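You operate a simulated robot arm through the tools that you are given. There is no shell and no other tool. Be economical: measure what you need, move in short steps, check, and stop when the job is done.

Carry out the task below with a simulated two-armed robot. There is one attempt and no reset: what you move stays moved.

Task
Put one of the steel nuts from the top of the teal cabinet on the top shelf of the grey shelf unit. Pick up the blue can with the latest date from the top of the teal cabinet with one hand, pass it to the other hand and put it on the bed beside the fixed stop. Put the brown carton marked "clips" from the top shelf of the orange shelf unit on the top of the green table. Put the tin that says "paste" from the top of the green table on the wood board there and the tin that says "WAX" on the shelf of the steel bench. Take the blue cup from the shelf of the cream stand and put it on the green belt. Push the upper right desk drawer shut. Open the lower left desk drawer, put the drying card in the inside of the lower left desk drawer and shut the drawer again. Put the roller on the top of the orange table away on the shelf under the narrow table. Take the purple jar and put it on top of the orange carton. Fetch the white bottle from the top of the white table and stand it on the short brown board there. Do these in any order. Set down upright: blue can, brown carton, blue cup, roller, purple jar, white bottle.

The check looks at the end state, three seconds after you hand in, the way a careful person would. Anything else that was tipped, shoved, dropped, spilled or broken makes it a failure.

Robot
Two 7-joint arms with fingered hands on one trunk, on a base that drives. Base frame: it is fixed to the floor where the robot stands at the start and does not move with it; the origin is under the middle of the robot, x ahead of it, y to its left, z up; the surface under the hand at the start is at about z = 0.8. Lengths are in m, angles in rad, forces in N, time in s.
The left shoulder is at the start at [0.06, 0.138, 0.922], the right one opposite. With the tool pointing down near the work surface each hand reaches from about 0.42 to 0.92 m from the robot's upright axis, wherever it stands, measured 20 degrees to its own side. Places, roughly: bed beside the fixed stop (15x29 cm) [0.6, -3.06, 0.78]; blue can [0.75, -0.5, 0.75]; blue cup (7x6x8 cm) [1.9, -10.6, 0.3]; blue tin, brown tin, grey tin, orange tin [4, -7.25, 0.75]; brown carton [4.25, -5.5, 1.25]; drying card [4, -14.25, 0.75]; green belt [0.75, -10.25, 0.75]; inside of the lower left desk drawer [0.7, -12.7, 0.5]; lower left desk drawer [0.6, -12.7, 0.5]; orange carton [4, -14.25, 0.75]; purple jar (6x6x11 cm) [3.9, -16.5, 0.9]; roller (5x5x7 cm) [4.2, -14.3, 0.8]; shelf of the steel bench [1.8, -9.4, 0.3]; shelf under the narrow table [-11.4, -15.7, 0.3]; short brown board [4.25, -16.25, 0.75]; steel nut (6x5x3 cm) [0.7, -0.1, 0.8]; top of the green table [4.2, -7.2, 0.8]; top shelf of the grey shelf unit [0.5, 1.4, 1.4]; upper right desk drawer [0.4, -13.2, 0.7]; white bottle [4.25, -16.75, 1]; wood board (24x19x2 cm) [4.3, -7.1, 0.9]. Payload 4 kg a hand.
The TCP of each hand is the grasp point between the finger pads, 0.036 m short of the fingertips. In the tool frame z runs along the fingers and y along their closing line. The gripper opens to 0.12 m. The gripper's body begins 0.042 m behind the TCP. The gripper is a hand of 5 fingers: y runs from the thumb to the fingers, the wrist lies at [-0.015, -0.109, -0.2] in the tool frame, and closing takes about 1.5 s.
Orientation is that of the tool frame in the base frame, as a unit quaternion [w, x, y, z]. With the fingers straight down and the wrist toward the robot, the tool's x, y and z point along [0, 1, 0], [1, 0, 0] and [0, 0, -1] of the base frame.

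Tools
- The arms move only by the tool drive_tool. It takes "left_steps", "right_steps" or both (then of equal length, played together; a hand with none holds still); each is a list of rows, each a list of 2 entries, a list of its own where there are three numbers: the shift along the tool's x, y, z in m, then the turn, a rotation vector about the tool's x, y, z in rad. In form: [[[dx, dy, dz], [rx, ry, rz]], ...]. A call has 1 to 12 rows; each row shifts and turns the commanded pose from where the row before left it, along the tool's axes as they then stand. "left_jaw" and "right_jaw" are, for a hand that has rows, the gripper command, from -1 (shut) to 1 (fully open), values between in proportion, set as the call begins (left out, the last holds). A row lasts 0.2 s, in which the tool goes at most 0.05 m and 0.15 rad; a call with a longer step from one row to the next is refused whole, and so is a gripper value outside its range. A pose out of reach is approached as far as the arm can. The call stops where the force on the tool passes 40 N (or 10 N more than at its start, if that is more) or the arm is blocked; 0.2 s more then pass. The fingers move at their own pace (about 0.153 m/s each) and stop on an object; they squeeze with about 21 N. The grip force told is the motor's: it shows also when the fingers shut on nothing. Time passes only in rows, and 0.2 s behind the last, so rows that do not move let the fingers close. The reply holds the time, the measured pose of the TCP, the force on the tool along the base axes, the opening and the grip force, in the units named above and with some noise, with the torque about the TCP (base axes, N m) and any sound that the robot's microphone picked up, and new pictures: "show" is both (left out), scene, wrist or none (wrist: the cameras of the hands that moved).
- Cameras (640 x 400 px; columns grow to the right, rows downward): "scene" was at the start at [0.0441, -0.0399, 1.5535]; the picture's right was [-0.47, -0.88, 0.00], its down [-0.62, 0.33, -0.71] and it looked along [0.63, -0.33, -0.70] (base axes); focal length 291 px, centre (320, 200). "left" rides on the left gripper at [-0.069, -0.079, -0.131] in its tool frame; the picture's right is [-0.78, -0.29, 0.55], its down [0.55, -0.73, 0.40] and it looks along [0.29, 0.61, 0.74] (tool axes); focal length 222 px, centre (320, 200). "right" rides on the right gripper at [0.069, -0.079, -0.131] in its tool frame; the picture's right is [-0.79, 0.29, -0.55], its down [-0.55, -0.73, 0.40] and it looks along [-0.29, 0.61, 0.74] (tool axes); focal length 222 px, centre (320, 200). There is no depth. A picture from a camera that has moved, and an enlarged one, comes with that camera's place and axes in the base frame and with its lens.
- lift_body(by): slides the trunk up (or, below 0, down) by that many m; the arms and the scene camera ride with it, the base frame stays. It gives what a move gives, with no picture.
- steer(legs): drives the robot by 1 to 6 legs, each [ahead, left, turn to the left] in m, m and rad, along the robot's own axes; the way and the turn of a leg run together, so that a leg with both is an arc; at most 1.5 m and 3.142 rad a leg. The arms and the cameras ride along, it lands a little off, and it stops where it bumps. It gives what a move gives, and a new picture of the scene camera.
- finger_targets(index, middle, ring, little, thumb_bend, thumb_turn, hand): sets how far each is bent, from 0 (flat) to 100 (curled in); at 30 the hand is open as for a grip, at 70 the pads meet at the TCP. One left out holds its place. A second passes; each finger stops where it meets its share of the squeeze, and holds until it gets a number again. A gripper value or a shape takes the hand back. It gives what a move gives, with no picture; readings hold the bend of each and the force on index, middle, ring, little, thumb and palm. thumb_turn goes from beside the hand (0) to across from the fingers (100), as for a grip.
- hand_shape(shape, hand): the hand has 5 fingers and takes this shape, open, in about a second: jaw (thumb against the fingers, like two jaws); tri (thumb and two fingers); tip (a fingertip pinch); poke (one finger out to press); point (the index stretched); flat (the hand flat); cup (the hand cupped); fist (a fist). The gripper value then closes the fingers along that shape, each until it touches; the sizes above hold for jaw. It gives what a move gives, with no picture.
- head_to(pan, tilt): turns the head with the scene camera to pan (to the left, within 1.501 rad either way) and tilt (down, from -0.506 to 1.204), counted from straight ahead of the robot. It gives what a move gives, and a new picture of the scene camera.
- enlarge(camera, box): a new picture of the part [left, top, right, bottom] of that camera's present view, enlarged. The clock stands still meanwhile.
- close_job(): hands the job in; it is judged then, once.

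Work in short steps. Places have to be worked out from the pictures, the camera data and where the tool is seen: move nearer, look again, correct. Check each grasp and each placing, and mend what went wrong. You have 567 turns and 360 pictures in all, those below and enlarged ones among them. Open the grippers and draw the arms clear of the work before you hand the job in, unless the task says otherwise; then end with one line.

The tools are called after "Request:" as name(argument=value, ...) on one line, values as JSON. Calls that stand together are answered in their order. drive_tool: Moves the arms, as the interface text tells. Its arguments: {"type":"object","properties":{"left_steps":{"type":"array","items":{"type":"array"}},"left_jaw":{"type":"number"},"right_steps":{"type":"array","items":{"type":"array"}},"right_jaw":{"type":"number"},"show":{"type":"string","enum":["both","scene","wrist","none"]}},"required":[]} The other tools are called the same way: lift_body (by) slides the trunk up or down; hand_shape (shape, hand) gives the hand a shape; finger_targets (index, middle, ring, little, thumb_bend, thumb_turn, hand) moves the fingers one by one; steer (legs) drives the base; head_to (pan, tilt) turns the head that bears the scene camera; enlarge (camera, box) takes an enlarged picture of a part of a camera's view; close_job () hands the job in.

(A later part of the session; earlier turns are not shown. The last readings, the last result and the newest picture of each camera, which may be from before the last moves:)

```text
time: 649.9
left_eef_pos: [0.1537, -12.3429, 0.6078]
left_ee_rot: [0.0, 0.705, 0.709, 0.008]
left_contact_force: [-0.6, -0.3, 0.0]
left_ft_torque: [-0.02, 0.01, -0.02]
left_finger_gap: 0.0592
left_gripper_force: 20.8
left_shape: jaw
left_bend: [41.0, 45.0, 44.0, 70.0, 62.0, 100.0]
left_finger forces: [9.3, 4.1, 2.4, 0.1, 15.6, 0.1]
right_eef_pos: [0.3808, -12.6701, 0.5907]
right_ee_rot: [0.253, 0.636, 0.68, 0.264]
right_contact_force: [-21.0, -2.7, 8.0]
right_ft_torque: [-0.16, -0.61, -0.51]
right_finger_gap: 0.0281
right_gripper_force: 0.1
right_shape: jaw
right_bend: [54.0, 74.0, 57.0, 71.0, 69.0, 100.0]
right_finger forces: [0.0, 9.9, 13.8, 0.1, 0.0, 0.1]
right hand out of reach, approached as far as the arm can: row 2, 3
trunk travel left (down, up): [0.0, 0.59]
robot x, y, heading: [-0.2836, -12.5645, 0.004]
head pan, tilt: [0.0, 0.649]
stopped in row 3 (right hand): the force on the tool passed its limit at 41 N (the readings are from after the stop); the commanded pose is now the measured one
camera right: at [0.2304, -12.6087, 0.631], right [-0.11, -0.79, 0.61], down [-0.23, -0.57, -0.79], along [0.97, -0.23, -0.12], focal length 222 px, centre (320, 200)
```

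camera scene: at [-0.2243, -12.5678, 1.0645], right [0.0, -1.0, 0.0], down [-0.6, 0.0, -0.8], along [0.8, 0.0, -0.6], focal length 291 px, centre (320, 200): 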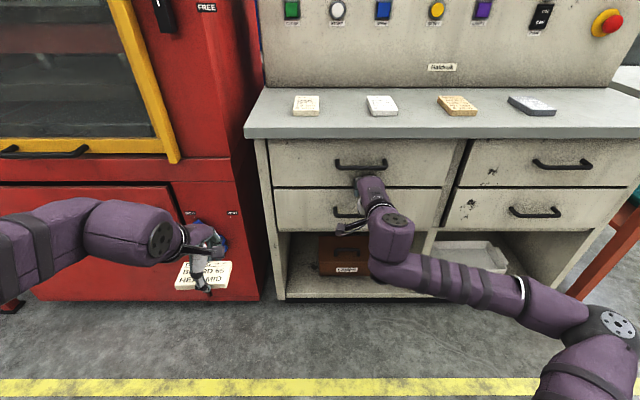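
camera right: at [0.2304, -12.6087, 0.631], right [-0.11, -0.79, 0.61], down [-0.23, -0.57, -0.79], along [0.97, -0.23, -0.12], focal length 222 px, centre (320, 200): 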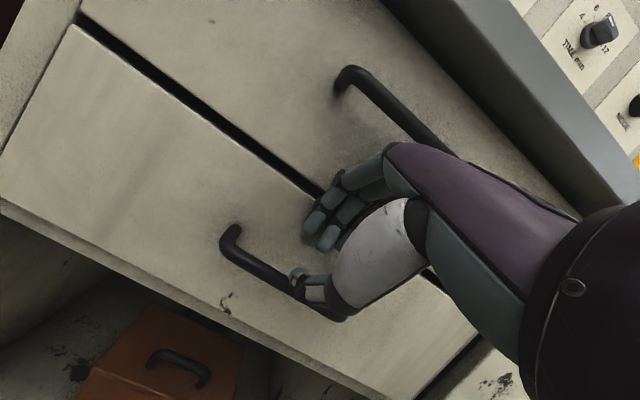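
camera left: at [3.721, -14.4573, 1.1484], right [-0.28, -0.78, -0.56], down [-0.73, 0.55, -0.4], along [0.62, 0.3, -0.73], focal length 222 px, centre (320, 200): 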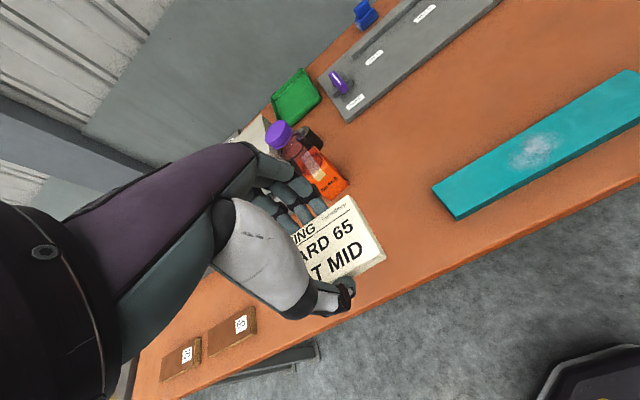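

Knuckles hit the face when curled. Better: less pitch (~20°) with fingers open (nearly vertical) so only fingertips slip behind the bar. Back off and reconfigure.

Request:
steer(legs=[[-0.08, 0, 0]])

Request:
drive_tool(right_steps=[[[0, 0.005, -0.005], [0.125, 0, 0]], [[0, 0, 0], [0.125, 0, 0]], [[0, 0, 0], [0.125, 0, 0]], [[0, 0, 0], [0, 0, 0]]], right_jaw=1, show="wrist")

```text
time: 651.0
left_eef_pos: [0.0729, -12.3432, 0.6067]
left_ee_rot: [0.0, 0.705, 0.709, 0.008]
left_contact_force: [0.4, 0.5, -0.4]
left_ft_torque: [-0.01, 0.03, 0.02]
left_finger_gap: 0.0588
left_gripper_force: 20.9
left_shape: jaw
left_bend: [41.0, 45.0, 44.0, 70.0, 62.0, 100.0]
left_finger forces: [9.3, 4.1, 2.4, 0.1, 15.7, 0.1]
right_eef_pos: [0.3028, -12.6712, 0.5898]
right_ee_rot: [0.252, 0.638, 0.679, 0.26]
right_contact_force: [0.9, 0.8, -0.4]
right_ft_torque: [0.02, 0.0, 0.01]
right_finger_gap: 0.0301
right_gripper_force: 0.0
right_shape: jaw
right_bend: [54.0, 57.0, 56.0, 71.0, 69.0, 100.0]
right_finger forces: [0.0, 0.0, 0.0, 0.0, 0.0, 0.1]
trunk travel left (down, up): [0.0, 0.59]
robot x, y, heading: [-0.3598, -12.563, 0.003]
head pan, tilt: [0.0, 0.649]
camera scene: at [-0.3039, -12.5674, 1.0645], right [0.0, -1.0, 0.0], down [-0.6, 0.0, -0.8], along [0.8, 0.0, -0.6], focal length 291 px, centre (320, 200)
```

scene: 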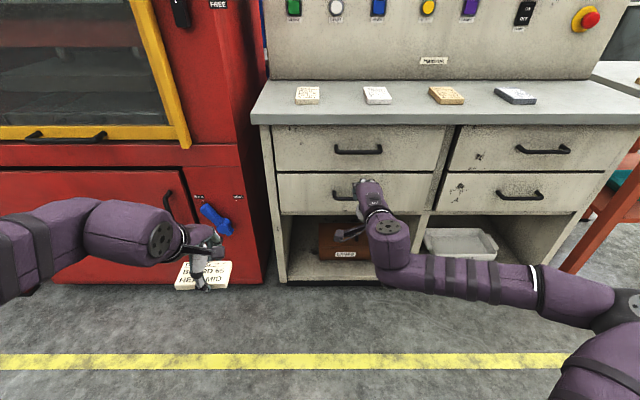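

```text
time: 652.0
left_eef_pos: [0.0728, -12.3426, 0.6077]
left_ee_rot: [0.0, 0.705, 0.709, 0.008]
left_contact_force: [-0.9, -0.5, -0.3]
left_ft_torque: [-0.01, -0.03, 0.0]
left_finger_gap: 0.0589
left_gripper_force: 21.0
left_shape: jaw
left_bend: [41.0, 45.0, 44.0, 70.0, 62.0, 100.0]
left_finger forces: [9.2, 4.0, 2.4, 0.2, 15.6, 0.0]
right_eef_pos: [0.2987, -12.6963, 0.584]
right_ee_rot: [0.149, 0.67, 0.711, 0.152]
right_contact_force: [0.6, -0.3, -0.3]
right_ft_torque: [-0.01, -0.03, -0.01]
right_finger_gap: 0.1197
right_gripper_force: 0.1
right_shape: jaw
right_bend: [30.0, 30.0, 30.0, 30.0, 30.0, 97.0]
right_finger forces: [0.1, 0.0, 0.0, 0.1, 0.1, 0.0]
right hand out of reach, approached as far as the arm can: row 1, 2, 3
trunk travel left (down, up): [0.0, 0.59]
robot x, y, heading: [-0.3614, -12.5663, 0.002]
head pan, tilt: [0.0, 0.649]
camera right: at [0.1706, -12.6327, 0.6692], right [0.08, -0.78, 0.63], down [-0.47, -0.58, -0.66], along [0.88, -0.24, -0.41], focal length 222 px, centre (320, 200)
```

right: 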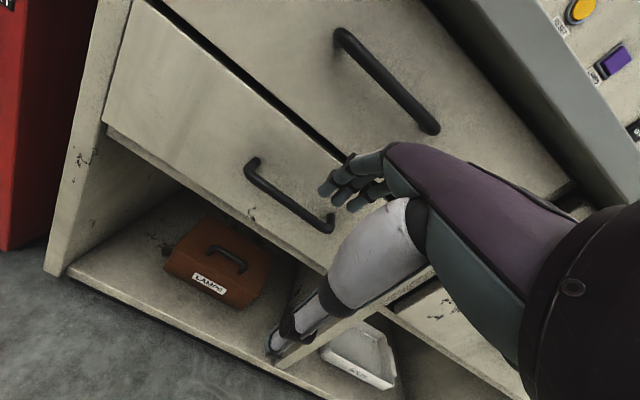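

Good pose (pitch ≈0.43). Base: forward 5 cm and left 3 cm to bring fingertips above the gap behind the bar.

Request:
steer(legs=[[0.052, 0.028, 0]])

Request:
enlarge(camera="right", box=[160, 80, 480, 280])

Request:
enlarge(camera="scene", box=[260, 110, 480, 260])

```text
time: 653.1
left_eef_pos: [0.1254, -12.3164, 0.6071]
left_ee_rot: [-0.001, 0.706, 0.708, 0.01]
left_contact_force: [0.5, -0.4, -0.2]
left_ft_torque: [-0.03, 0.01, -0.01]
left_finger_gap: 0.0589
left_gripper_force: 21.2
left_shape: jaw
left_bend: [41.0, 45.0, 44.0, 70.0, 62.0, 100.0]
left_finger forces: [9.3, 4.1, 2.4, 0.1, 15.6, 0.0]
right_eef_pos: [0.3495, -12.671, 0.5895]
right_ee_rot: [0.155, 0.668, 0.711, 0.153]
right_contact_force: [-19.4, -4.3, 1.9]
right_ft_torque: [0.06, -0.48, -0.49]
right_finger_gap: 0.114
right_gripper_force: 0.0
right_shape: jaw
right_bend: [32.0, 35.0, 33.0, 30.0, 30.0, 97.0]
right_finger forces: [2.3, 15.1, 3.2, 0.0, 0.0, 0.1]
trunk travel left (down, up): [0.0, 0.59]
robot x, y, heading: [-0.3117, -12.5354, -0.006]
head pan, tilt: [0.0, 0.649]
stopped in leg 1: the force on the tool passed its limit at 49 N (the readings are from after the stop); the commanded pose is now the measured one
camera scene: at [-0.2537, -12.5406, 1.0645], right [0.0, -1.0, 0.0], down [-0.6, 0.0, -0.8], along [0.8, 0.0, -0.6], focal length 291 px, centre (320, 200)
```

scene: 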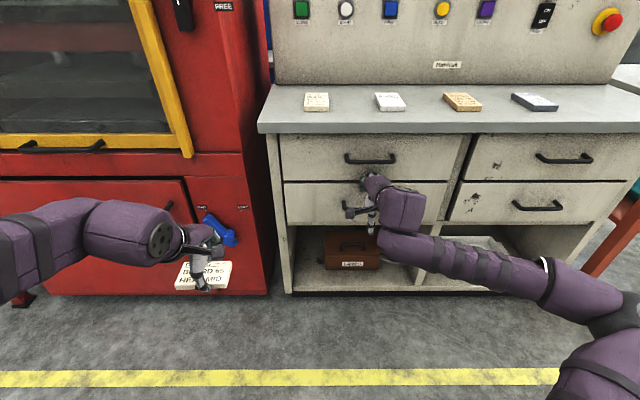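

```text
2.00 times, centred on (320, 180) of right
camera zoom: at [0.2184, -12.6058, 0.6723], right [0.08, -0.77, 0.63], down [-0.46, -0.59, -0.66], along [0.88, -0.24, -0.4], focal length 444 px, centre (320, 240)
```

zoom: 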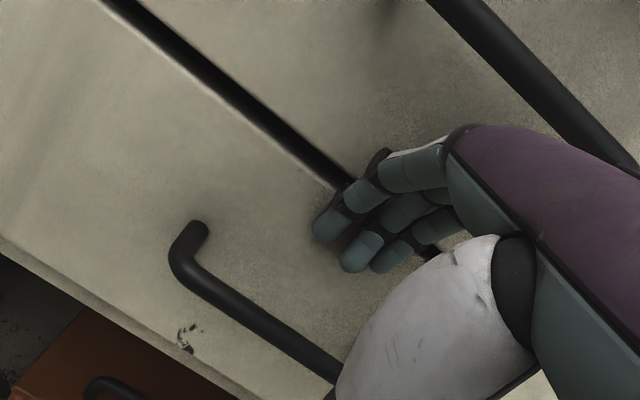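

```text
2.67 times, centred on (370, 185) of scene
camera zoom: at [-0.2537, -12.5406, 1.0645], right [0.0, -1.0, 0.0], down [-0.6, 0.0, -0.8], along [0.8, 0.0, -0.6], focal length 776 px, centre (187, 240)
```

zoom: 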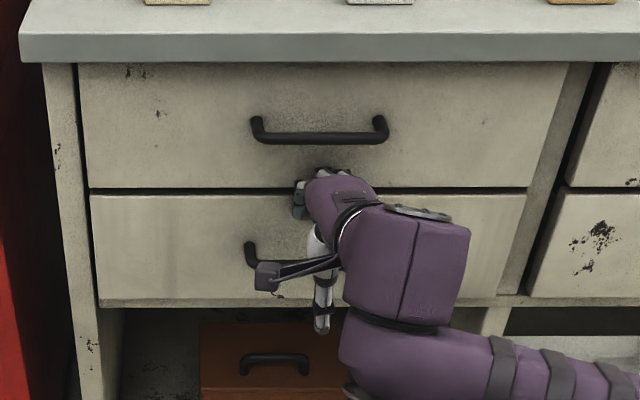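

Fingertips touch the drawer face above the bar. Ease back 5 mm and slide down behind the bar.

Request:
drive_tool(right_steps=[[[0, -0.0055, -0.0025], [0, 0, 0]], [[0, -0.005, 0.0109], [0, 0, 0]], [[0, -0.005, 0.0109], [0, 0, 0]], [[0, -0.005, 0.0109], [0, 0, 0]], [[0, -0.005, 0.0109], [0, 0, 0]], [[0, -0.0025, 0.0055], [0, 0, 0]]], show="none")

Request:
enlarge(camera="right", box=[160, 80, 480, 280])

```text
time: 653.8
left_eef_pos: [0.1247, -12.3164, 0.6077]
left_ee_rot: [0.0, 0.706, 0.708, 0.007]
left_contact_force: [0.0, 0.4, -1.1]
left_ft_torque: [0.01, 0.02, 0.0]
left_finger_gap: 0.059
left_gripper_force: 21.4
left_shape: jaw
left_bend: [41.0, 45.0, 44.0, 70.0, 62.0, 100.0]
left_finger forces: [9.1, 4.1, 2.4, 0.1, 15.6, 0.1]
right_eef_pos: [0.3432, -12.6671, 0.5804]
right_ee_rot: [0.162, 0.665, 0.711, 0.161]
right_contact_force: [-15.3, -4.7, 14.0]
right_ft_torque: [-0.02, -1.62, -0.51]
right_finger_gap: 0.1187
right_gripper_force: 0.1
right_shape: jaw
right_bend: [30.0, 30.0, 30.0, 30.0, 30.0, 97.0]
right_finger forces: [0.0, 20.8, 0.1, 0.1, 0.1, 0.0]
trunk travel left (down, up): [0.0, 0.59]
robot x, y, heading: [-0.3111, -12.5417, -0.008]
head pan, tilt: [0.0, 0.649]
stopped in row 3 (right hand): the force on the tool passed its limit at 46 N (the readings are from after the stop); the commanded pose is now the measured one
```

```text
2.00 times, centred on (320, 180) of right
camera zoom: at [0.2102, -12.6045, 0.6608], right [0.07, -0.77, 0.63], down [-0.44, -0.59, -0.67], along [0.89, -0.24, -0.38], focal length 444 px, centre (320, 240)
```

zoom: 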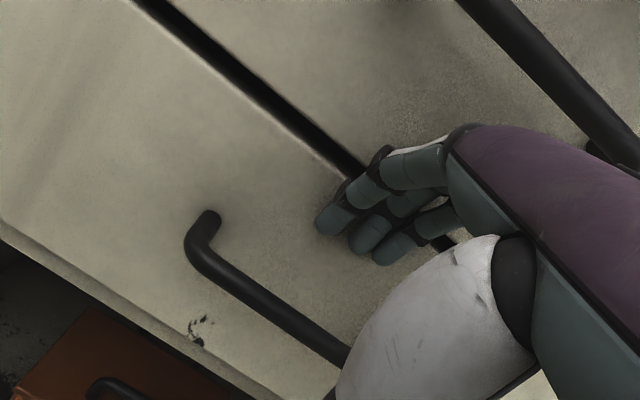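

Tips are still ~5 cm above the bar and the knuckle joints press the face. I back off and straighten the fingers to see their shape.

Request:
steer(legs=[[-0.07, 0, 0]])

Request:
finger_targets(hand="right", index=5, middle=5, ring=5, little=5, thumb_bend=30)

Request:
enlarge(camera="right", box=[0, 0, 640, 400])

Request:
head_to(pan=-0.3, tilt=0.6)

```text
time: 654.8
left_eef_pos: [0.0556, -12.3161, 0.6076]
left_ee_rot: [-0.002, 0.706, 0.708, 0.007]
left_contact_force: [-0.5, 0.3, -1.3]
left_ft_torque: [-0.02, -0.02, 0.02]
left_finger_gap: 0.0586
left_gripper_force: 21.5
left_shape: jaw
left_bend: [41.0, 45.0, 44.0, 70.0, 62.0, 100.0]
left_finger forces: [9.2, 4.0, 2.4, 0.0, 15.5, 0.1]
right_eef_pos: [0.2739, -12.6677, 0.5763]
right_ee_rot: [0.159, 0.666, 0.711, 0.158]
right_contact_force: [0.1, 0.3, 0.0]
right_ft_torque: [0.02, -0.03, -0.01]
right_finger_gap: 0.1198
right_gripper_force: 0.1
right_shape: jaw
right_bend: [30.0, 30.0, 30.0, 30.0, 30.0, 97.0]
right_finger forces: [0.1, 0.0, 0.0, 0.0, 0.0, 0.0]
trunk travel left (down, up): [0.0, 0.59]
robot x, y, heading: [-0.384, -12.5389, 0.002]
head pan, tilt: [0.0, 0.649]
camera scene: at [-0.3226, -12.5401, 1.0645], right [0.0, -1.0, 0.0], down [-0.6, 0.0, -0.8], along [0.8, 0.0, -0.6], focal length 291 px, centre (320, 200)
```

scene: 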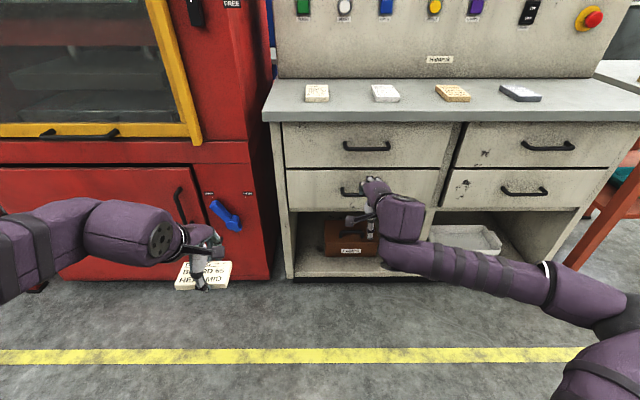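

```text
time: 655.8
left_eef_pos: [0.0553, -12.3168, 0.6068]
left_ee_rot: [-0.001, 0.706, 0.708, 0.007]
left_contact_force: [-0.5, 0.1, -0.4]
left_ft_torque: [0.01, 0.02, -0.03]
left_finger_gap: 0.0589
left_gripper_force: 21.1
left_shape: jaw
left_bend: [41.0, 45.0, 44.0, 70.0, 62.0, 100.0]
left_finger forces: [9.2, 4.1, 2.4, 0.0, 15.6, 0.0]
right_eef_pos: [0.2746, -12.6692, 0.5761]
right_ee_rot: [0.158, 0.665, 0.712, 0.158]
right_contact_force: [-0.1, 0.8, -0.4]
right_ft_torque: [0.02, -0.02, -0.01]
right_finger_gap: 0.1632
right_gripper_force: 0.0
right_shape: fingers
right_bend: [5.0, 5.0, 5.0, 5.0, 30.0, 97.0]
right_finger forces: [0.1, 0.0, 0.1, 0.1, 0.0, 0.0]
trunk travel left (down, up): [0.0, 0.59]
robot x, y, heading: [-0.387, -12.5405, -0.004]
head pan, tilt: [0.0, 0.649]
```

```text
1.00 times, centred on (320, 200) of right (not enlarged: the box is as wide or as high as the picture)
camera zoom: at [0.1422, -12.6044, 0.6577], right [0.07, -0.77, 0.63], down [-0.45, -0.59, -0.67], along [0.89, -0.24, -0.39], focal length 222 px, centre (320, 200)
```

zoom: 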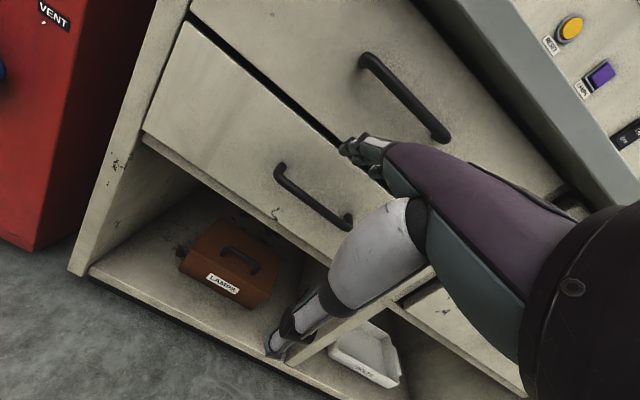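

```text
time: 656.6
left_eef_pos: [0.0559, -12.3159, 0.6073]
left_ee_rot: [-0.002, 0.706, 0.708, 0.007]
left_contact_force: [-0.5, -0.1, 0.1]
left_ft_torque: [0.0, 0.0, 0.0]
left_finger_gap: 0.0589
left_gripper_force: 21.0
left_shape: jaw
left_bend: [41.0, 45.0, 44.0, 70.0, 62.0, 100.0]
left_finger forces: [9.2, 4.0, 2.4, 0.0, 15.6, 0.1]
right_eef_pos: [0.2744, -12.6679, 0.5761]
right_ee_rot: [0.158, 0.666, 0.712, 0.158]
right_contact_force: [-0.3, 0.8, -0.4]
right_ft_torque: [0.0, 0.0, 0.01]
right_finger_gap: 0.1631
right_gripper_force: 0.1
right_shape: fingers
right_bend: [5.0, 5.0, 5.0, 5.0, 30.0, 97.0]
right_finger forces: [0.0, 0.1, 0.0, 0.0, 0.0, 0.0]
trunk travel left (down, up): [0.0, 0.59]
robot x, y, heading: [-0.3812, -12.5396, -0.004]
head pan, tilt: [-0.3, 0.6]
camera scene: at [-0.325, -12.5662, 1.0688], right [-0.3, -0.95, 0.0], down [-0.54, 0.17, -0.82], along [0.79, -0.25, -0.57], focal length 291 px, centre (320, 200)
```

scene: 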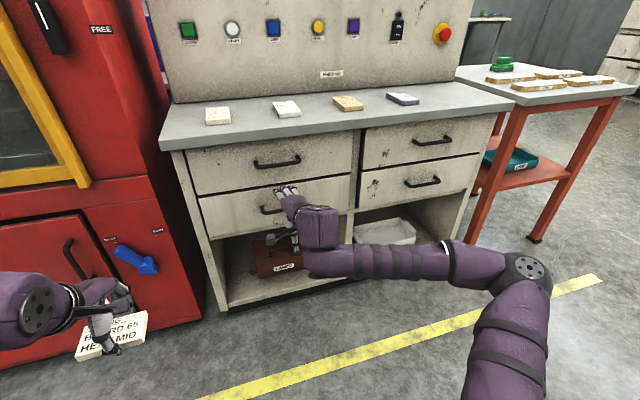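

Straight fingers angle forward in tool frame, so tilting the hand back (φ≈-0.4) makes them point almost straight down to slip behind the bar. Raise the trunk 0.3 and tilt the hand.

Request:
lift_body(by=0.3)

Request:
drive_tool(right_steps=[[[0, -0.01, 0], [0.14, 0, 0]], [[0, -0.01, 0], [0.14, 0, 0]], [[0, -0.01, 0], [0.14, 0, 0]], [[0, -0.01, 0], [0.14, 0, 0]], [[0, -0.01, 0], [0.14, 0, 0]], [[0, -0.01, 0], [0.14, 0, 0]]], show="both")

```text
time: 659.6
left_eef_pos: [0.0559, -12.3161, 0.9074]
left_ee_rot: [-0.001, 0.706, 0.708, 0.007]
left_contact_force: [-0.5, -0.9, -0.5]
left_ft_torque: [-0.01, 0.0, 0.04]
left_finger_gap: 0.0588
left_gripper_force: 20.9
left_shape: jaw
left_bend: [41.0, 45.0, 44.0, 70.0, 62.0, 100.0]
left_finger forces: [9.1, 4.1, 2.5, 0.0, 15.6, 0.0]
right_eef_pos: [0.2739, -12.6683, 0.8769]
right_ee_rot: [0.159, 0.667, 0.711, 0.158]
right_contact_force: [0.4, 0.2, 0.4]
right_ft_torque: [0.0, 0.0, 0.0]
right_finger_gap: 0.1631
right_gripper_force: 0.1
right_shape: fingers
right_bend: [5.0, 5.0, 5.0, 5.0, 30.0, 97.0]
right_finger forces: [0.1, 0.0, 0.0, 0.0, 0.0, 0.0]
trunk travel left (down, up): [-0.3, 0.29]
robot x, y, heading: [-0.3815, -12.5393, 0.001]
head pan, tilt: [-0.3, 0.6]
```

```text
time: 661.0
left_eef_pos: [0.0552, -12.3158, 0.9075]
left_ee_rot: [-0.001, 0.706, 0.708, 0.007]
left_contact_force: [-0.2, -0.1, -0.8]
left_ft_torque: [-0.02, 0.0, 0.03]
left_finger_gap: 0.0588
left_gripper_force: 21.0
left_shape: jaw
left_bend: [41.0, 45.0, 44.0, 70.0, 62.0, 100.0]
left_finger forces: [9.3, 4.1, 2.4, 0.0, 15.6, 0.0]
right_eef_pos: [0.2107, -12.7702, 0.8801]
right_ee_rot: [-0.104, 0.677, 0.719, -0.12]
right_contact_force: [0.8, -0.3, 0.0]
right_ft_torque: [-0.02, 0.02, 0.01]
right_finger_gap: 0.1634
right_gripper_force: 0.2
right_shape: fingers
right_bend: [5.0, 5.0, 5.0, 5.0, 30.0, 97.0]
right_finger forces: [0.1, 0.0, 0.0, 0.0, 0.0, 0.1]
right hand out of reach, approached as far as the arm can: row 2, 3, 4, 5, 6
trunk travel left (down, up): [-0.3, 0.29]
robot x, y, heading: [-0.3834, -12.5423, -0.006]
head pan, tilt: [-0.3, 0.6]
camera scene: at [-0.3248, -12.5662, 1.3688], right [-0.3, -0.95, 0.0], down [-0.54, 0.17, -0.82], along [0.79, -0.25, -0.57], focal length 291 px, centre (320, 200)
camera right: at [0.1722, -12.7003, 1.027], right [0.5, -0.75, 0.44], down [-0.79, -0.6, -0.14], along [0.37, -0.28, -0.89], focal length 222 px, centre (320, 200)
```

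scene: 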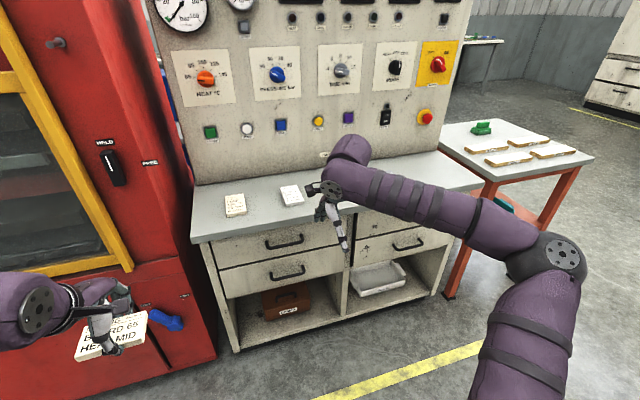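
right: 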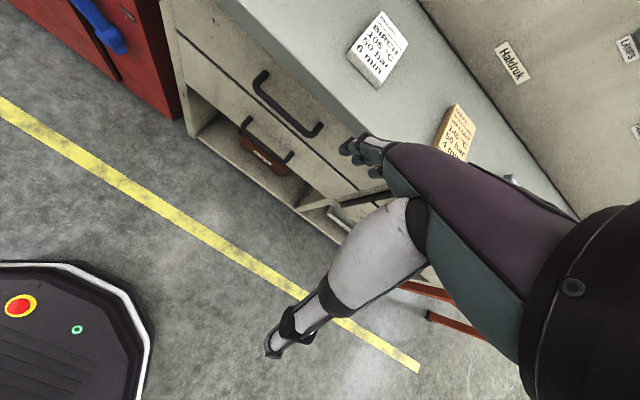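

Request:
enlarge(camera="scene", box=[230, 120, 430, 320])

```text
2.00 times, centred on (330, 220) of scene
camera zoom: at [-0.3248, -12.5662, 1.3688], right [-0.3, -0.95, 0.0], down [-0.54, 0.17, -0.82], along [0.79, -0.25, -0.57], focal length 582 px, centre (300, 160)
```

zoom: 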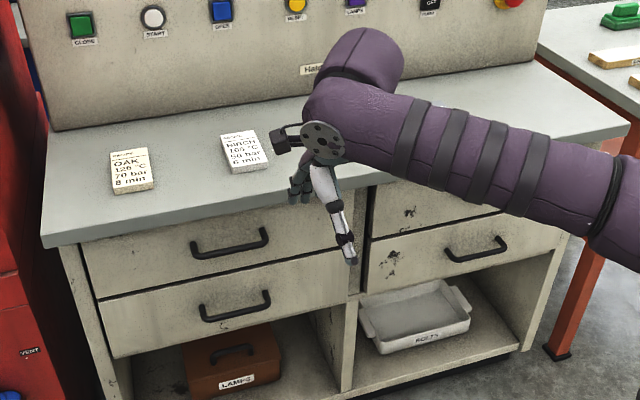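

The desk-top overhang blocks steep approaches. Best: fingers straight with hand vertical (φ≈0): the straight fingers lean forward ~35°, so their tips can reach just behind the bar. Level the hand and descend in front of the drawer.

Request:
drive_tool(right_steps=[[[0, -0.005, 0], [-0.107, 0, 0]], [[0.02, -0.005, 0], [-0.107, 0, 0]], [[0.02, 0, 0], [-0.107, 0, 0]], [[0.02, 0, 0.04], [0, 0, 0]], [[0.01, 0, 0.045], [0, 0, 0]], [[0, 0, 0.045], [0, 0, 0]], [[0, 0, 0.045], [0, 0, 0]], [[0, 0, 0.045], [0, 0, 0]], [[0, 0, 0.045], [0, 0, 0]], [[0, 0, 0.03], [0, 0, 0]]], show="both")

```text
time: 663.2
left_eef_pos: [0.0549, -12.3155, 0.9078]
left_ee_rot: [-0.001, 0.706, 0.708, 0.007]
left_contact_force: [0.2, -0.4, 0.8]
left_ft_torque: [-0.03, 0.03, 0.03]
left_finger_gap: 0.0589
left_gripper_force: 21.2
left_shape: jaw
left_bend: [41.0, 45.0, 44.0, 70.0, 62.0, 100.0]
left_finger forces: [9.2, 4.1, 2.4, 0.0, 15.7, 0.0]
right_eef_pos: [0.1999, -12.7071, 0.5864]
right_ee_rot: [0.007, 0.685, 0.728, -0.003]
right_contact_force: [1.3, 0.0, 0.0]
right_ft_torque: [-0.03, -0.02, -0.05]
right_finger_gap: 0.1632
right_gripper_force: 0.0
right_shape: fingers
right_bend: [5.0, 5.0, 5.0, 5.0, 30.0, 97.0]
right_finger forces: [0.0, 0.1, 0.0, 0.0, 0.0, 0.0]
trunk travel left (down, up): [-0.3, 0.29]
robot x, y, heading: [-0.3806, -12.5374, -0.001]
head pan, tilt: [-0.3, 0.6]
camera scene: at [-0.325, -12.5663, 1.3689], right [-0.3, -0.95, 0.0], down [-0.54, 0.17, -0.82], along [0.79, -0.25, -0.57], focal length 291 px, centre (320, 200)
camera right: at [0.1161, -12.6397, 0.7152], right [0.34, -0.76, 0.56], down [-0.7, -0.6, -0.39], along [0.63, -0.26, -0.73], focal length 222 px, centre (320, 200)
```

scene: 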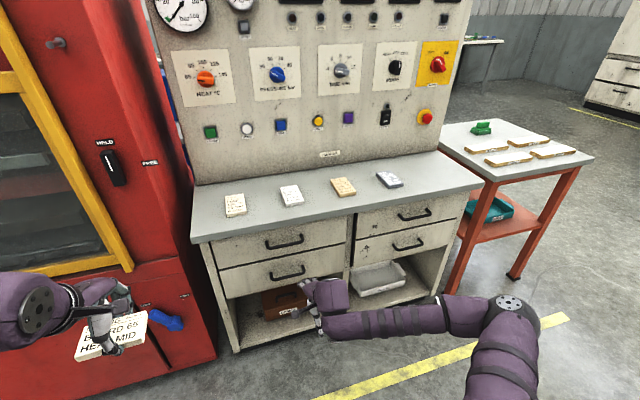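
right: 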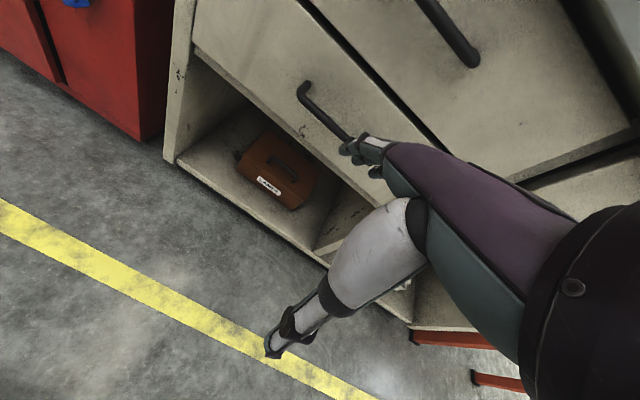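

Request:
enlarge(camera="scene", box=[250, 220, 390, 350])

```text
3.08 times, centred on (320, 285) of scene
camera zoom: at [-0.325, -12.5663, 1.3689], right [-0.3, -0.95, 0.0], down [-0.54, 0.17, -0.82], along [0.79, -0.25, -0.57], focal length 895 px, centre (320, -62)
```

zoom: 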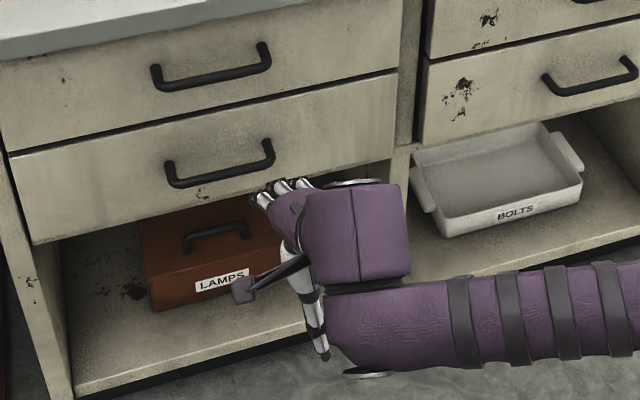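

Triangulated straight fingertip: 12.4 cm ahead of and 1.4 cm below TCP. So tips can go over the bar, touch behind it, then curl to hook. Move base forward 9 cm and left 4 cm.

Request:
steer(legs=[[0.09, 0.04, 0]])

Request:
enlarge(camera="scene", box=[250, 200, 390, 330])

Request:
enlarge(camera="right", box=[240, 50, 480, 200])

```text
time: 664.4
left_eef_pos: [0.1428, -12.2742, 0.9063]
left_ee_rot: [-0.001, 0.705, 0.71, 0.007]
left_contact_force: [-0.4, 1.1, -1.0]
left_ft_torque: [-0.04, 0.0, 0.01]
left_finger_gap: 0.0588
left_gripper_force: 21.6
left_shape: jaw
left_bend: [41.0, 45.0, 44.0, 70.0, 62.0, 100.0]
left_finger forces: [9.1, 4.1, 2.5, 0.0, 15.6, 0.0]
right_eef_pos: [0.2888, -12.6643, 0.5866]
right_ee_rot: [0.006, 0.684, 0.73, -0.003]
right_contact_force: [-0.2, -0.3, -0.3]
right_ft_torque: [0.02, 0.03, 0.03]
right_finger_gap: 0.1632
right_gripper_force: 0.1
right_shape: fingers
right_bend: [5.0, 5.0, 5.0, 5.0, 30.0, 97.0]
right_finger forces: [0.0, 0.1, 0.0, 0.0, 0.1, 0.1]
trunk travel left (down, up): [-0.3, 0.29]
robot x, y, heading: [-0.2925, -12.4966, 0.0]
head pan, tilt: [-0.3, 0.6]
camera scene: at [-0.2363, -12.526, 1.3688], right [-0.3, -0.96, 0.0], down [-0.54, 0.17, -0.82], along [0.79, -0.24, -0.57], focal length 291 px, centre (320, 200)
```

scene: 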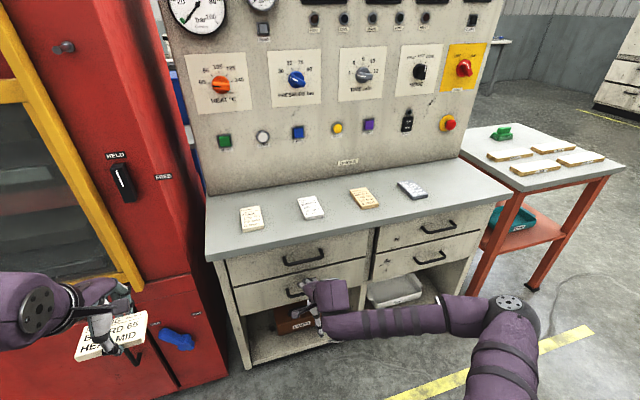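

```text
3.08 times, centred on (320, 265) of scene
camera zoom: at [-0.2363, -12.526, 1.3688], right [-0.3, -0.96, 0.0], down [-0.54, 0.17, -0.82], along [0.79, -0.24, -0.57], focal length 895 px, centre (320, 0)
```

zoom: 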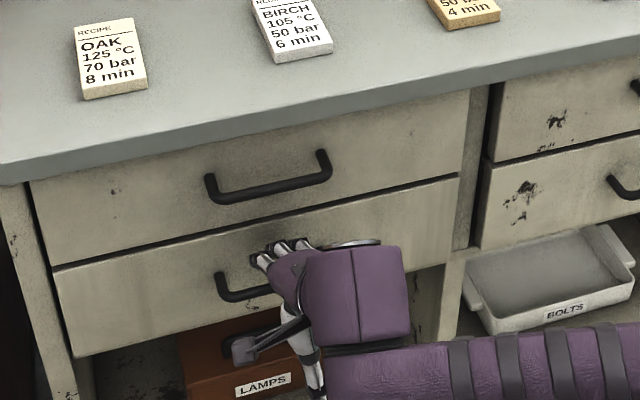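

```text
2.67 times, centred on (360, 125) of right
camera zoom: at [0.2048, -12.5984, 0.7154], right [0.34, -0.76, 0.56], down [-0.7, -0.6, -0.39], along [0.63, -0.26, -0.73], focal length 592 px, centre (213, 400)
```

zoom: 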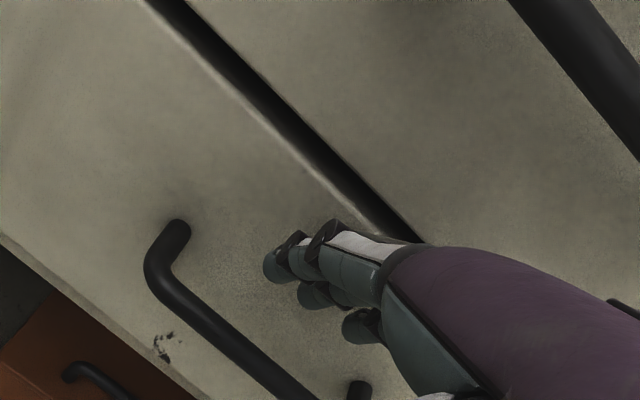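

Good view: tips are just above/right of the bar. Advance 1 cm to touch the face, shift left 2 cm, then lower ~5.5 cm behind the bar.

Request:
drive_tool(right_steps=[[[0.01, 0.008, 0.005], [0, 0, 0]], [[0.01, 0.006, 0.01], [0, 0, 0]], [[0, 0, 0.01], [0, 0, 0]], [[0, 0, 0.01], [0, 0, 0]], [[0, 0, 0.01], [0, 0, 0]], [[0, 0, 0.01], [0, 0, 0]]], show="none")

Request:
enlarge(camera="right", box=[240, 50, 480, 200])

```text
time: 665.8
left_eef_pos: [0.1427, -12.2756, 0.9072]
left_ee_rot: [0.0, 0.705, 0.71, 0.007]
left_contact_force: [0.3, 0.0, 0.0]
left_ft_torque: [0.02, 0.02, 0.02]
left_finger_gap: 0.0588
left_gripper_force: 21.4
left_shape: jaw
left_bend: [41.0, 45.0, 44.0, 70.0, 62.0, 100.0]
left_finger forces: [9.2, 4.1, 2.4, 0.1, 15.6, 0.1]
right_eef_pos: [0.3007, -12.6454, 0.5338]
right_ee_rot: [0.008, 0.683, 0.73, -0.003]
right_contact_force: [-5.8, -0.7, 8.2]
right_ft_torque: [-0.13, -0.74, 0.01]
right_finger_gap: 0.1653
right_gripper_force: 5.4
right_shape: fingers
right_bend: [4.0, 6.0, 5.0, 4.0, 30.0, 97.0]
right_finger forces: [2.4, 6.5, 0.2, 2.6, 0.0, 0.0]
trunk travel left (down, up): [-0.3, 0.29]
robot x, y, heading: [-0.2928, -12.4973, -0.002]
head pan, tilt: [-0.3, 0.6]
```

```text
2.67 times, centred on (360, 125) of right
camera zoom: at [0.2174, -12.5784, 0.6618], right [0.34, -0.76, 0.56], down [-0.69, -0.6, -0.39], along [0.64, -0.26, -0.73], focal length 592 px, centre (213, 400)
```

zoom: 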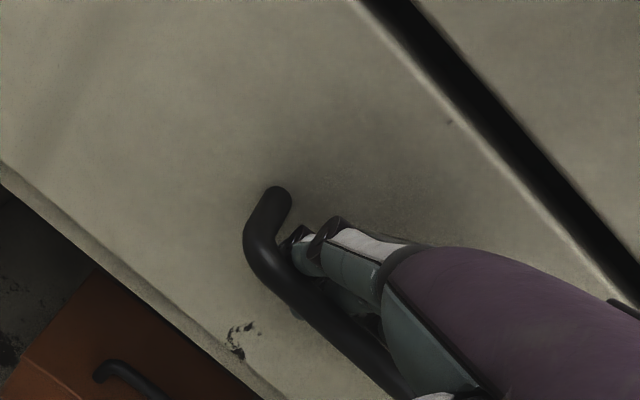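

The fingertips are behind the bar now. Curl the fingers to hook it.

Request:
finger_targets(hand="right", index=35, middle=35, ring=35, little=35)

Request:
enlarge(camera="right", box=[240, 50, 480, 200])

```text
time: 666.8
left_eef_pos: [0.1428, -12.2762, 0.9073]
left_ee_rot: [-0.001, 0.704, 0.71, 0.007]
left_contact_force: [0.1, 0.0, -1.5]
left_ft_torque: [0.03, 0.04, 0.0]
left_finger_gap: 0.0588
left_gripper_force: 21.9
left_shape: jaw
left_bend: [41.0, 45.0, 44.0, 70.0, 62.0, 100.0]
left_finger forces: [9.2, 4.1, 2.4, 0.0, 15.6, 0.1]
right_eef_pos: [0.3008, -12.6457, 0.5321]
right_ee_rot: [0.007, 0.684, 0.729, -0.004]
right_contact_force: [-1.0, -0.8, -0.4]
right_ft_torque: [-0.05, 0.01, 0.07]
right_finger_gap: 0.1121
right_gripper_force: 3.7
right_shape: fingers
right_bend: [35.0, 37.0, 35.0, 34.0, 30.0, 97.0]
right_finger forces: [0.5, 4.4, 0.0, 2.7, 0.1, 0.0]
trunk travel left (down, up): [-0.3, 0.29]
robot x, y, heading: [-0.2925, -12.4941, 0.002]
head pan, tilt: [-0.3, 0.6]
```

```text
2.67 times, centred on (360, 125) of right
camera zoom: at [0.2176, -12.5788, 0.6601], right [0.34, -0.76, 0.56], down [-0.7, -0.6, -0.39], along [0.63, -0.26, -0.73], focal length 592 px, centre (213, 400)
```

zoom: 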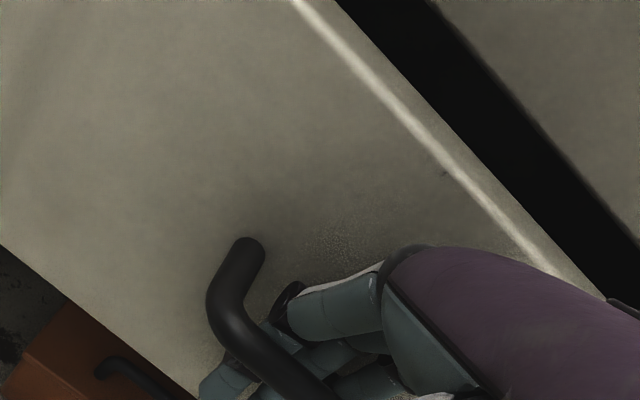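

Hooked; the drawer already came out a few cm. Pull by backing the base 16 cm.

Request:
steer(legs=[[-0.16, 0, 0]])

```text
time: 668.2
left_eef_pos: [-0.0189, -12.2749, 0.907]
left_ee_rot: [-0.002, 0.704, 0.71, 0.007]
left_contact_force: [0.1, 0.9, -1.0]
left_ft_torque: [-0.02, -0.01, 0.02]
left_finger_gap: 0.059
left_gripper_force: 21.6
left_shape: jaw
left_bend: [41.0, 45.0, 44.0, 70.0, 62.0, 100.0]
left_finger forces: [9.2, 4.1, 2.4, 0.0, 15.6, 0.1]
right_eef_pos: [0.1386, -12.6445, 0.5315]
right_ee_rot: [0.006, 0.683, 0.73, -0.003]
right_contact_force: [-1.3, -2.1, 2.4]
right_ft_torque: [-0.01, -0.16, -0.03]
right_finger_gap: 0.1123
right_gripper_force: 3.9
right_shape: fingers
right_bend: [35.0, 36.0, 35.0, 34.0, 30.0, 97.0]
right_finger forces: [0.8, 4.6, 0.0, 3.0, 0.0, 0.0]
trunk travel left (down, up): [-0.3, 0.29]
robot x, y, heading: [-0.455, -12.4957, -0.001]
head pan, tilt: [-0.3, 0.6]
camera scene: at [-0.3989, -12.5261, 1.3688], right [-0.3, -0.96, 0.0], down [-0.54, 0.17, -0.83], along [0.79, -0.24, -0.56], focal length 291 px, centre (320, 200)
```

scene: 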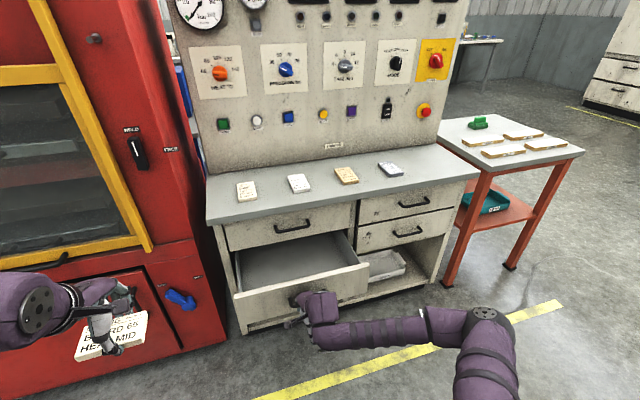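

Drawer open ~20 cm. Unhook: straighten fingers, lift, and move the right hand away.

Request:
finger_targets(hand="right", index=5, middle=5, ring=5, little=5)

Request:
drive_tool(right_steps=[[[0, 0, -0.02], [0, 0, 0]], [[0, 0, -0.03], [0, 0, 0]], [[0, 0, -0.04], [0, 0, 0]], [[0, -0.03, -0.03], [0, 0, 0]], [[-0.04, -0.02, 0], [0, 0, 0]], [[-0.045, 0, 0], [0, 0, 0]], [[-0.045, 0, 0], [0, 0, 0]], [[-0.045, 0, 0], [0, 0, 0]]], show="scene")

```text
time: 669.2
left_eef_pos: [-0.0191, -12.275, 0.9077]
left_ee_rot: [-0.001, 0.705, 0.71, 0.007]
left_contact_force: [-0.2, -0.1, -1.4]
left_ft_torque: [-0.01, 0.02, 0.01]
left_finger_gap: 0.0589
left_gripper_force: 21.0
left_shape: jaw
left_bend: [41.0, 45.0, 44.0, 70.0, 62.0, 100.0]
left_finger forces: [9.1, 4.0, 2.4, 0.0, 15.7, 0.1]
right_eef_pos: [0.1398, -12.6456, 0.5322]
right_ee_rot: [0.007, 0.684, 0.73, -0.003]
right_contact_force: [1.7, -1.1, 1.8]
right_ft_torque: [-0.03, -0.02, -0.02]
right_finger_gap: 0.1652
right_gripper_force: 5.6
right_shape: fingers
right_bend: [4.0, 7.0, 5.0, 4.0, 30.0, 97.0]
right_finger forces: [2.4, 7.5, 0.0, 2.3, 0.1, 0.0]
trunk travel left (down, up): [-0.3, 0.29]
robot x, y, heading: [-0.4584, -12.4979, 0.001]
head pan, tilt: [-0.3, 0.6]
```

```text
time: 671.0
left_eef_pos: [-0.0189, -12.2749, 0.9066]
left_ee_rot: [-0.001, 0.705, 0.709, 0.007]
left_contact_force: [0.0, -0.3, -0.7]
left_ft_torque: [-0.04, -0.03, 0.01]
left_finger_gap: 0.0587
left_gripper_force: 21.5
left_shape: jaw
left_bend: [41.0, 45.0, 44.0, 70.0, 62.0, 100.0]
left_finger forces: [9.2, 4.1, 2.4, 0.1, 15.6, 0.0]
right_eef_pos: [0.0974, -12.8254, 0.6571]
right_ee_rot: [0.007, 0.684, 0.73, -0.003]
right_contact_force: [-0.1, -0.5, 0.8]
right_ft_torque: [-0.01, -0.01, 0.01]
right_finger_gap: 0.1642
right_gripper_force: 0.0
right_shape: fingers
right_bend: [5.0, 5.0, 5.0, 5.0, 30.0, 97.0]
right_finger forces: [0.0, 0.1, 0.0, 0.1, 0.1, 0.1]
trunk travel left (down, up): [-0.3, 0.29]
robot x, y, heading: [-0.4541, -12.4976, 0.005]
head pan, tilt: [-0.3, 0.6]
camera scene: at [-0.3989, -12.526, 1.3688], right [-0.3, -0.96, 0.0], down [-0.54, 0.17, -0.83], along [0.79, -0.24, -0.56], focal length 291 px, centre (320, 200)
```

scene: 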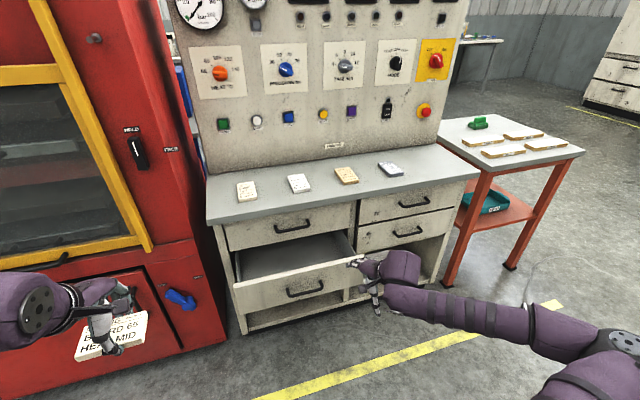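

Drawer interior is empty. Shift the base right so the left hand lines up with the drawer.

Request:
steer(legs=[[0, -0.37, 0], [0.1, 0, 0]])

Request:
drive_tool(left_steps=[[[0, 0.04, 0], [0, 0, 0]], [[0, 0.04, 0], [0, 0, 0]], [[0, 0.04, 0], [0, 0, 0]], [[0, 0.04, 0], [0, 0, 0]], [[0, 0, 0.04], [0, 0, 0]]], show="both")

```text
time: 674.1
left_eef_pos: [0.079, -12.6341, 0.9063]
left_ee_rot: [-0.001, 0.7, 0.714, 0.007]
left_contact_force: [-1.3, -0.4, -1.7]
left_ft_torque: [-0.01, 0.0, 0.01]
left_finger_gap: 0.0589
left_gripper_force: 21.1
left_shape: jaw
left_bend: [41.0, 45.0, 44.0, 70.0, 62.0, 100.0]
left_finger forces: [9.3, 4.2, 2.5, 0.0, 15.8, 0.0]
right_eef_pos: [0.2011, -13.1824, 0.6561]
right_ee_rot: [0.006, 0.679, 0.734, -0.003]
right_contact_force: [-0.2, -0.2, -0.6]
right_ft_torque: [0.01, 0.02, -0.01]
right_finger_gap: 0.1634
right_gripper_force: 0.1
right_shape: fingers
right_bend: [5.0, 5.0, 5.0, 5.0, 30.0, 97.0]
right_finger forces: [0.0, 0.1, 0.1, 0.0, 0.0, 0.0]
trunk travel left (down, up): [-0.3, 0.29]
robot x, y, heading: [-0.3563, -12.8605, 0.015]
head pan, tilt: [-0.3, 0.6]
camera scene: at [-0.298, -12.8894, 1.3688], right [-0.29, -0.96, 0.0], down [-0.54, 0.16, -0.82], along [0.79, -0.24, -0.57], focal length 291 px, centre (320, 200)
```

scene: 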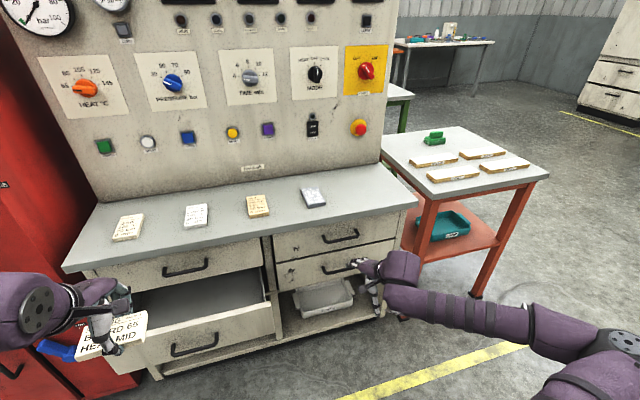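

```text
time: 675.3
left_eef_pos: [0.2409, -12.632, 0.8678]
left_ee_rot: [0.0, 0.701, 0.713, 0.005]
left_contact_force: [-0.3, 0.2, -0.8]
left_ft_torque: [-0.02, 0.02, 0.04]
left_finger_gap: 0.0589
left_gripper_force: 21.0
left_shape: jaw
left_bend: [41.0, 45.0, 44.0, 70.0, 62.0, 100.0]
left_finger forces: [9.1, 4.1, 2.4, 0.1, 15.7, 0.0]
right_eef_pos: [0.2016, -13.1838, 0.656]
right_ee_rot: [0.006, 0.68, 0.734, -0.003]
right_contact_force: [-0.5, -0.3, 0.1]
right_ft_torque: [0.0, 0.0, 0.04]
right_finger_gap: 0.1635
right_gripper_force: 0.1
right_shape: fingers
right_bend: [5.0, 5.0, 5.0, 5.0, 30.0, 97.0]
right_finger forces: [0.0, 0.0, 0.0, 0.1, 0.0, 0.1]
trunk travel left (down, up): [-0.3, 0.29]
robot x, y, heading: [-0.3559, -12.8628, 0.01]
head pan, tilt: [-0.3, 0.6]
camera scene: at [-0.298, -12.8894, 1.3688], right [-0.29, -0.96, 0.0], down [-0.54, 0.16, -0.82], along [0.79, -0.24, -0.57], focal length 291 px, centre (320, 200)
camera left: at [0.1611, -12.703, 0.9968], right [-0.27, -0.78, -0.56], down [-0.74, 0.54, -0.4], along [0.61, 0.31, -0.73], focal length 222 px, centre (320, 200)
```

scene: 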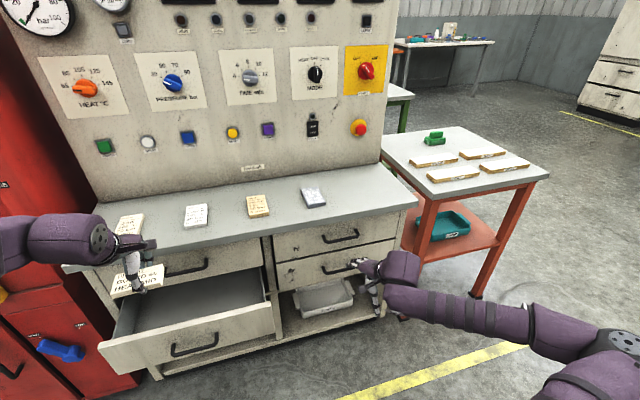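
left: 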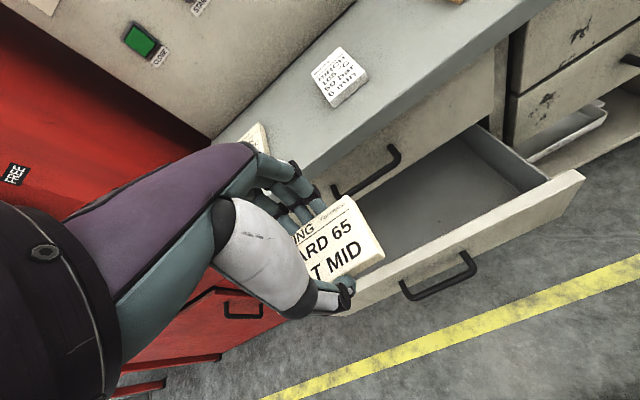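

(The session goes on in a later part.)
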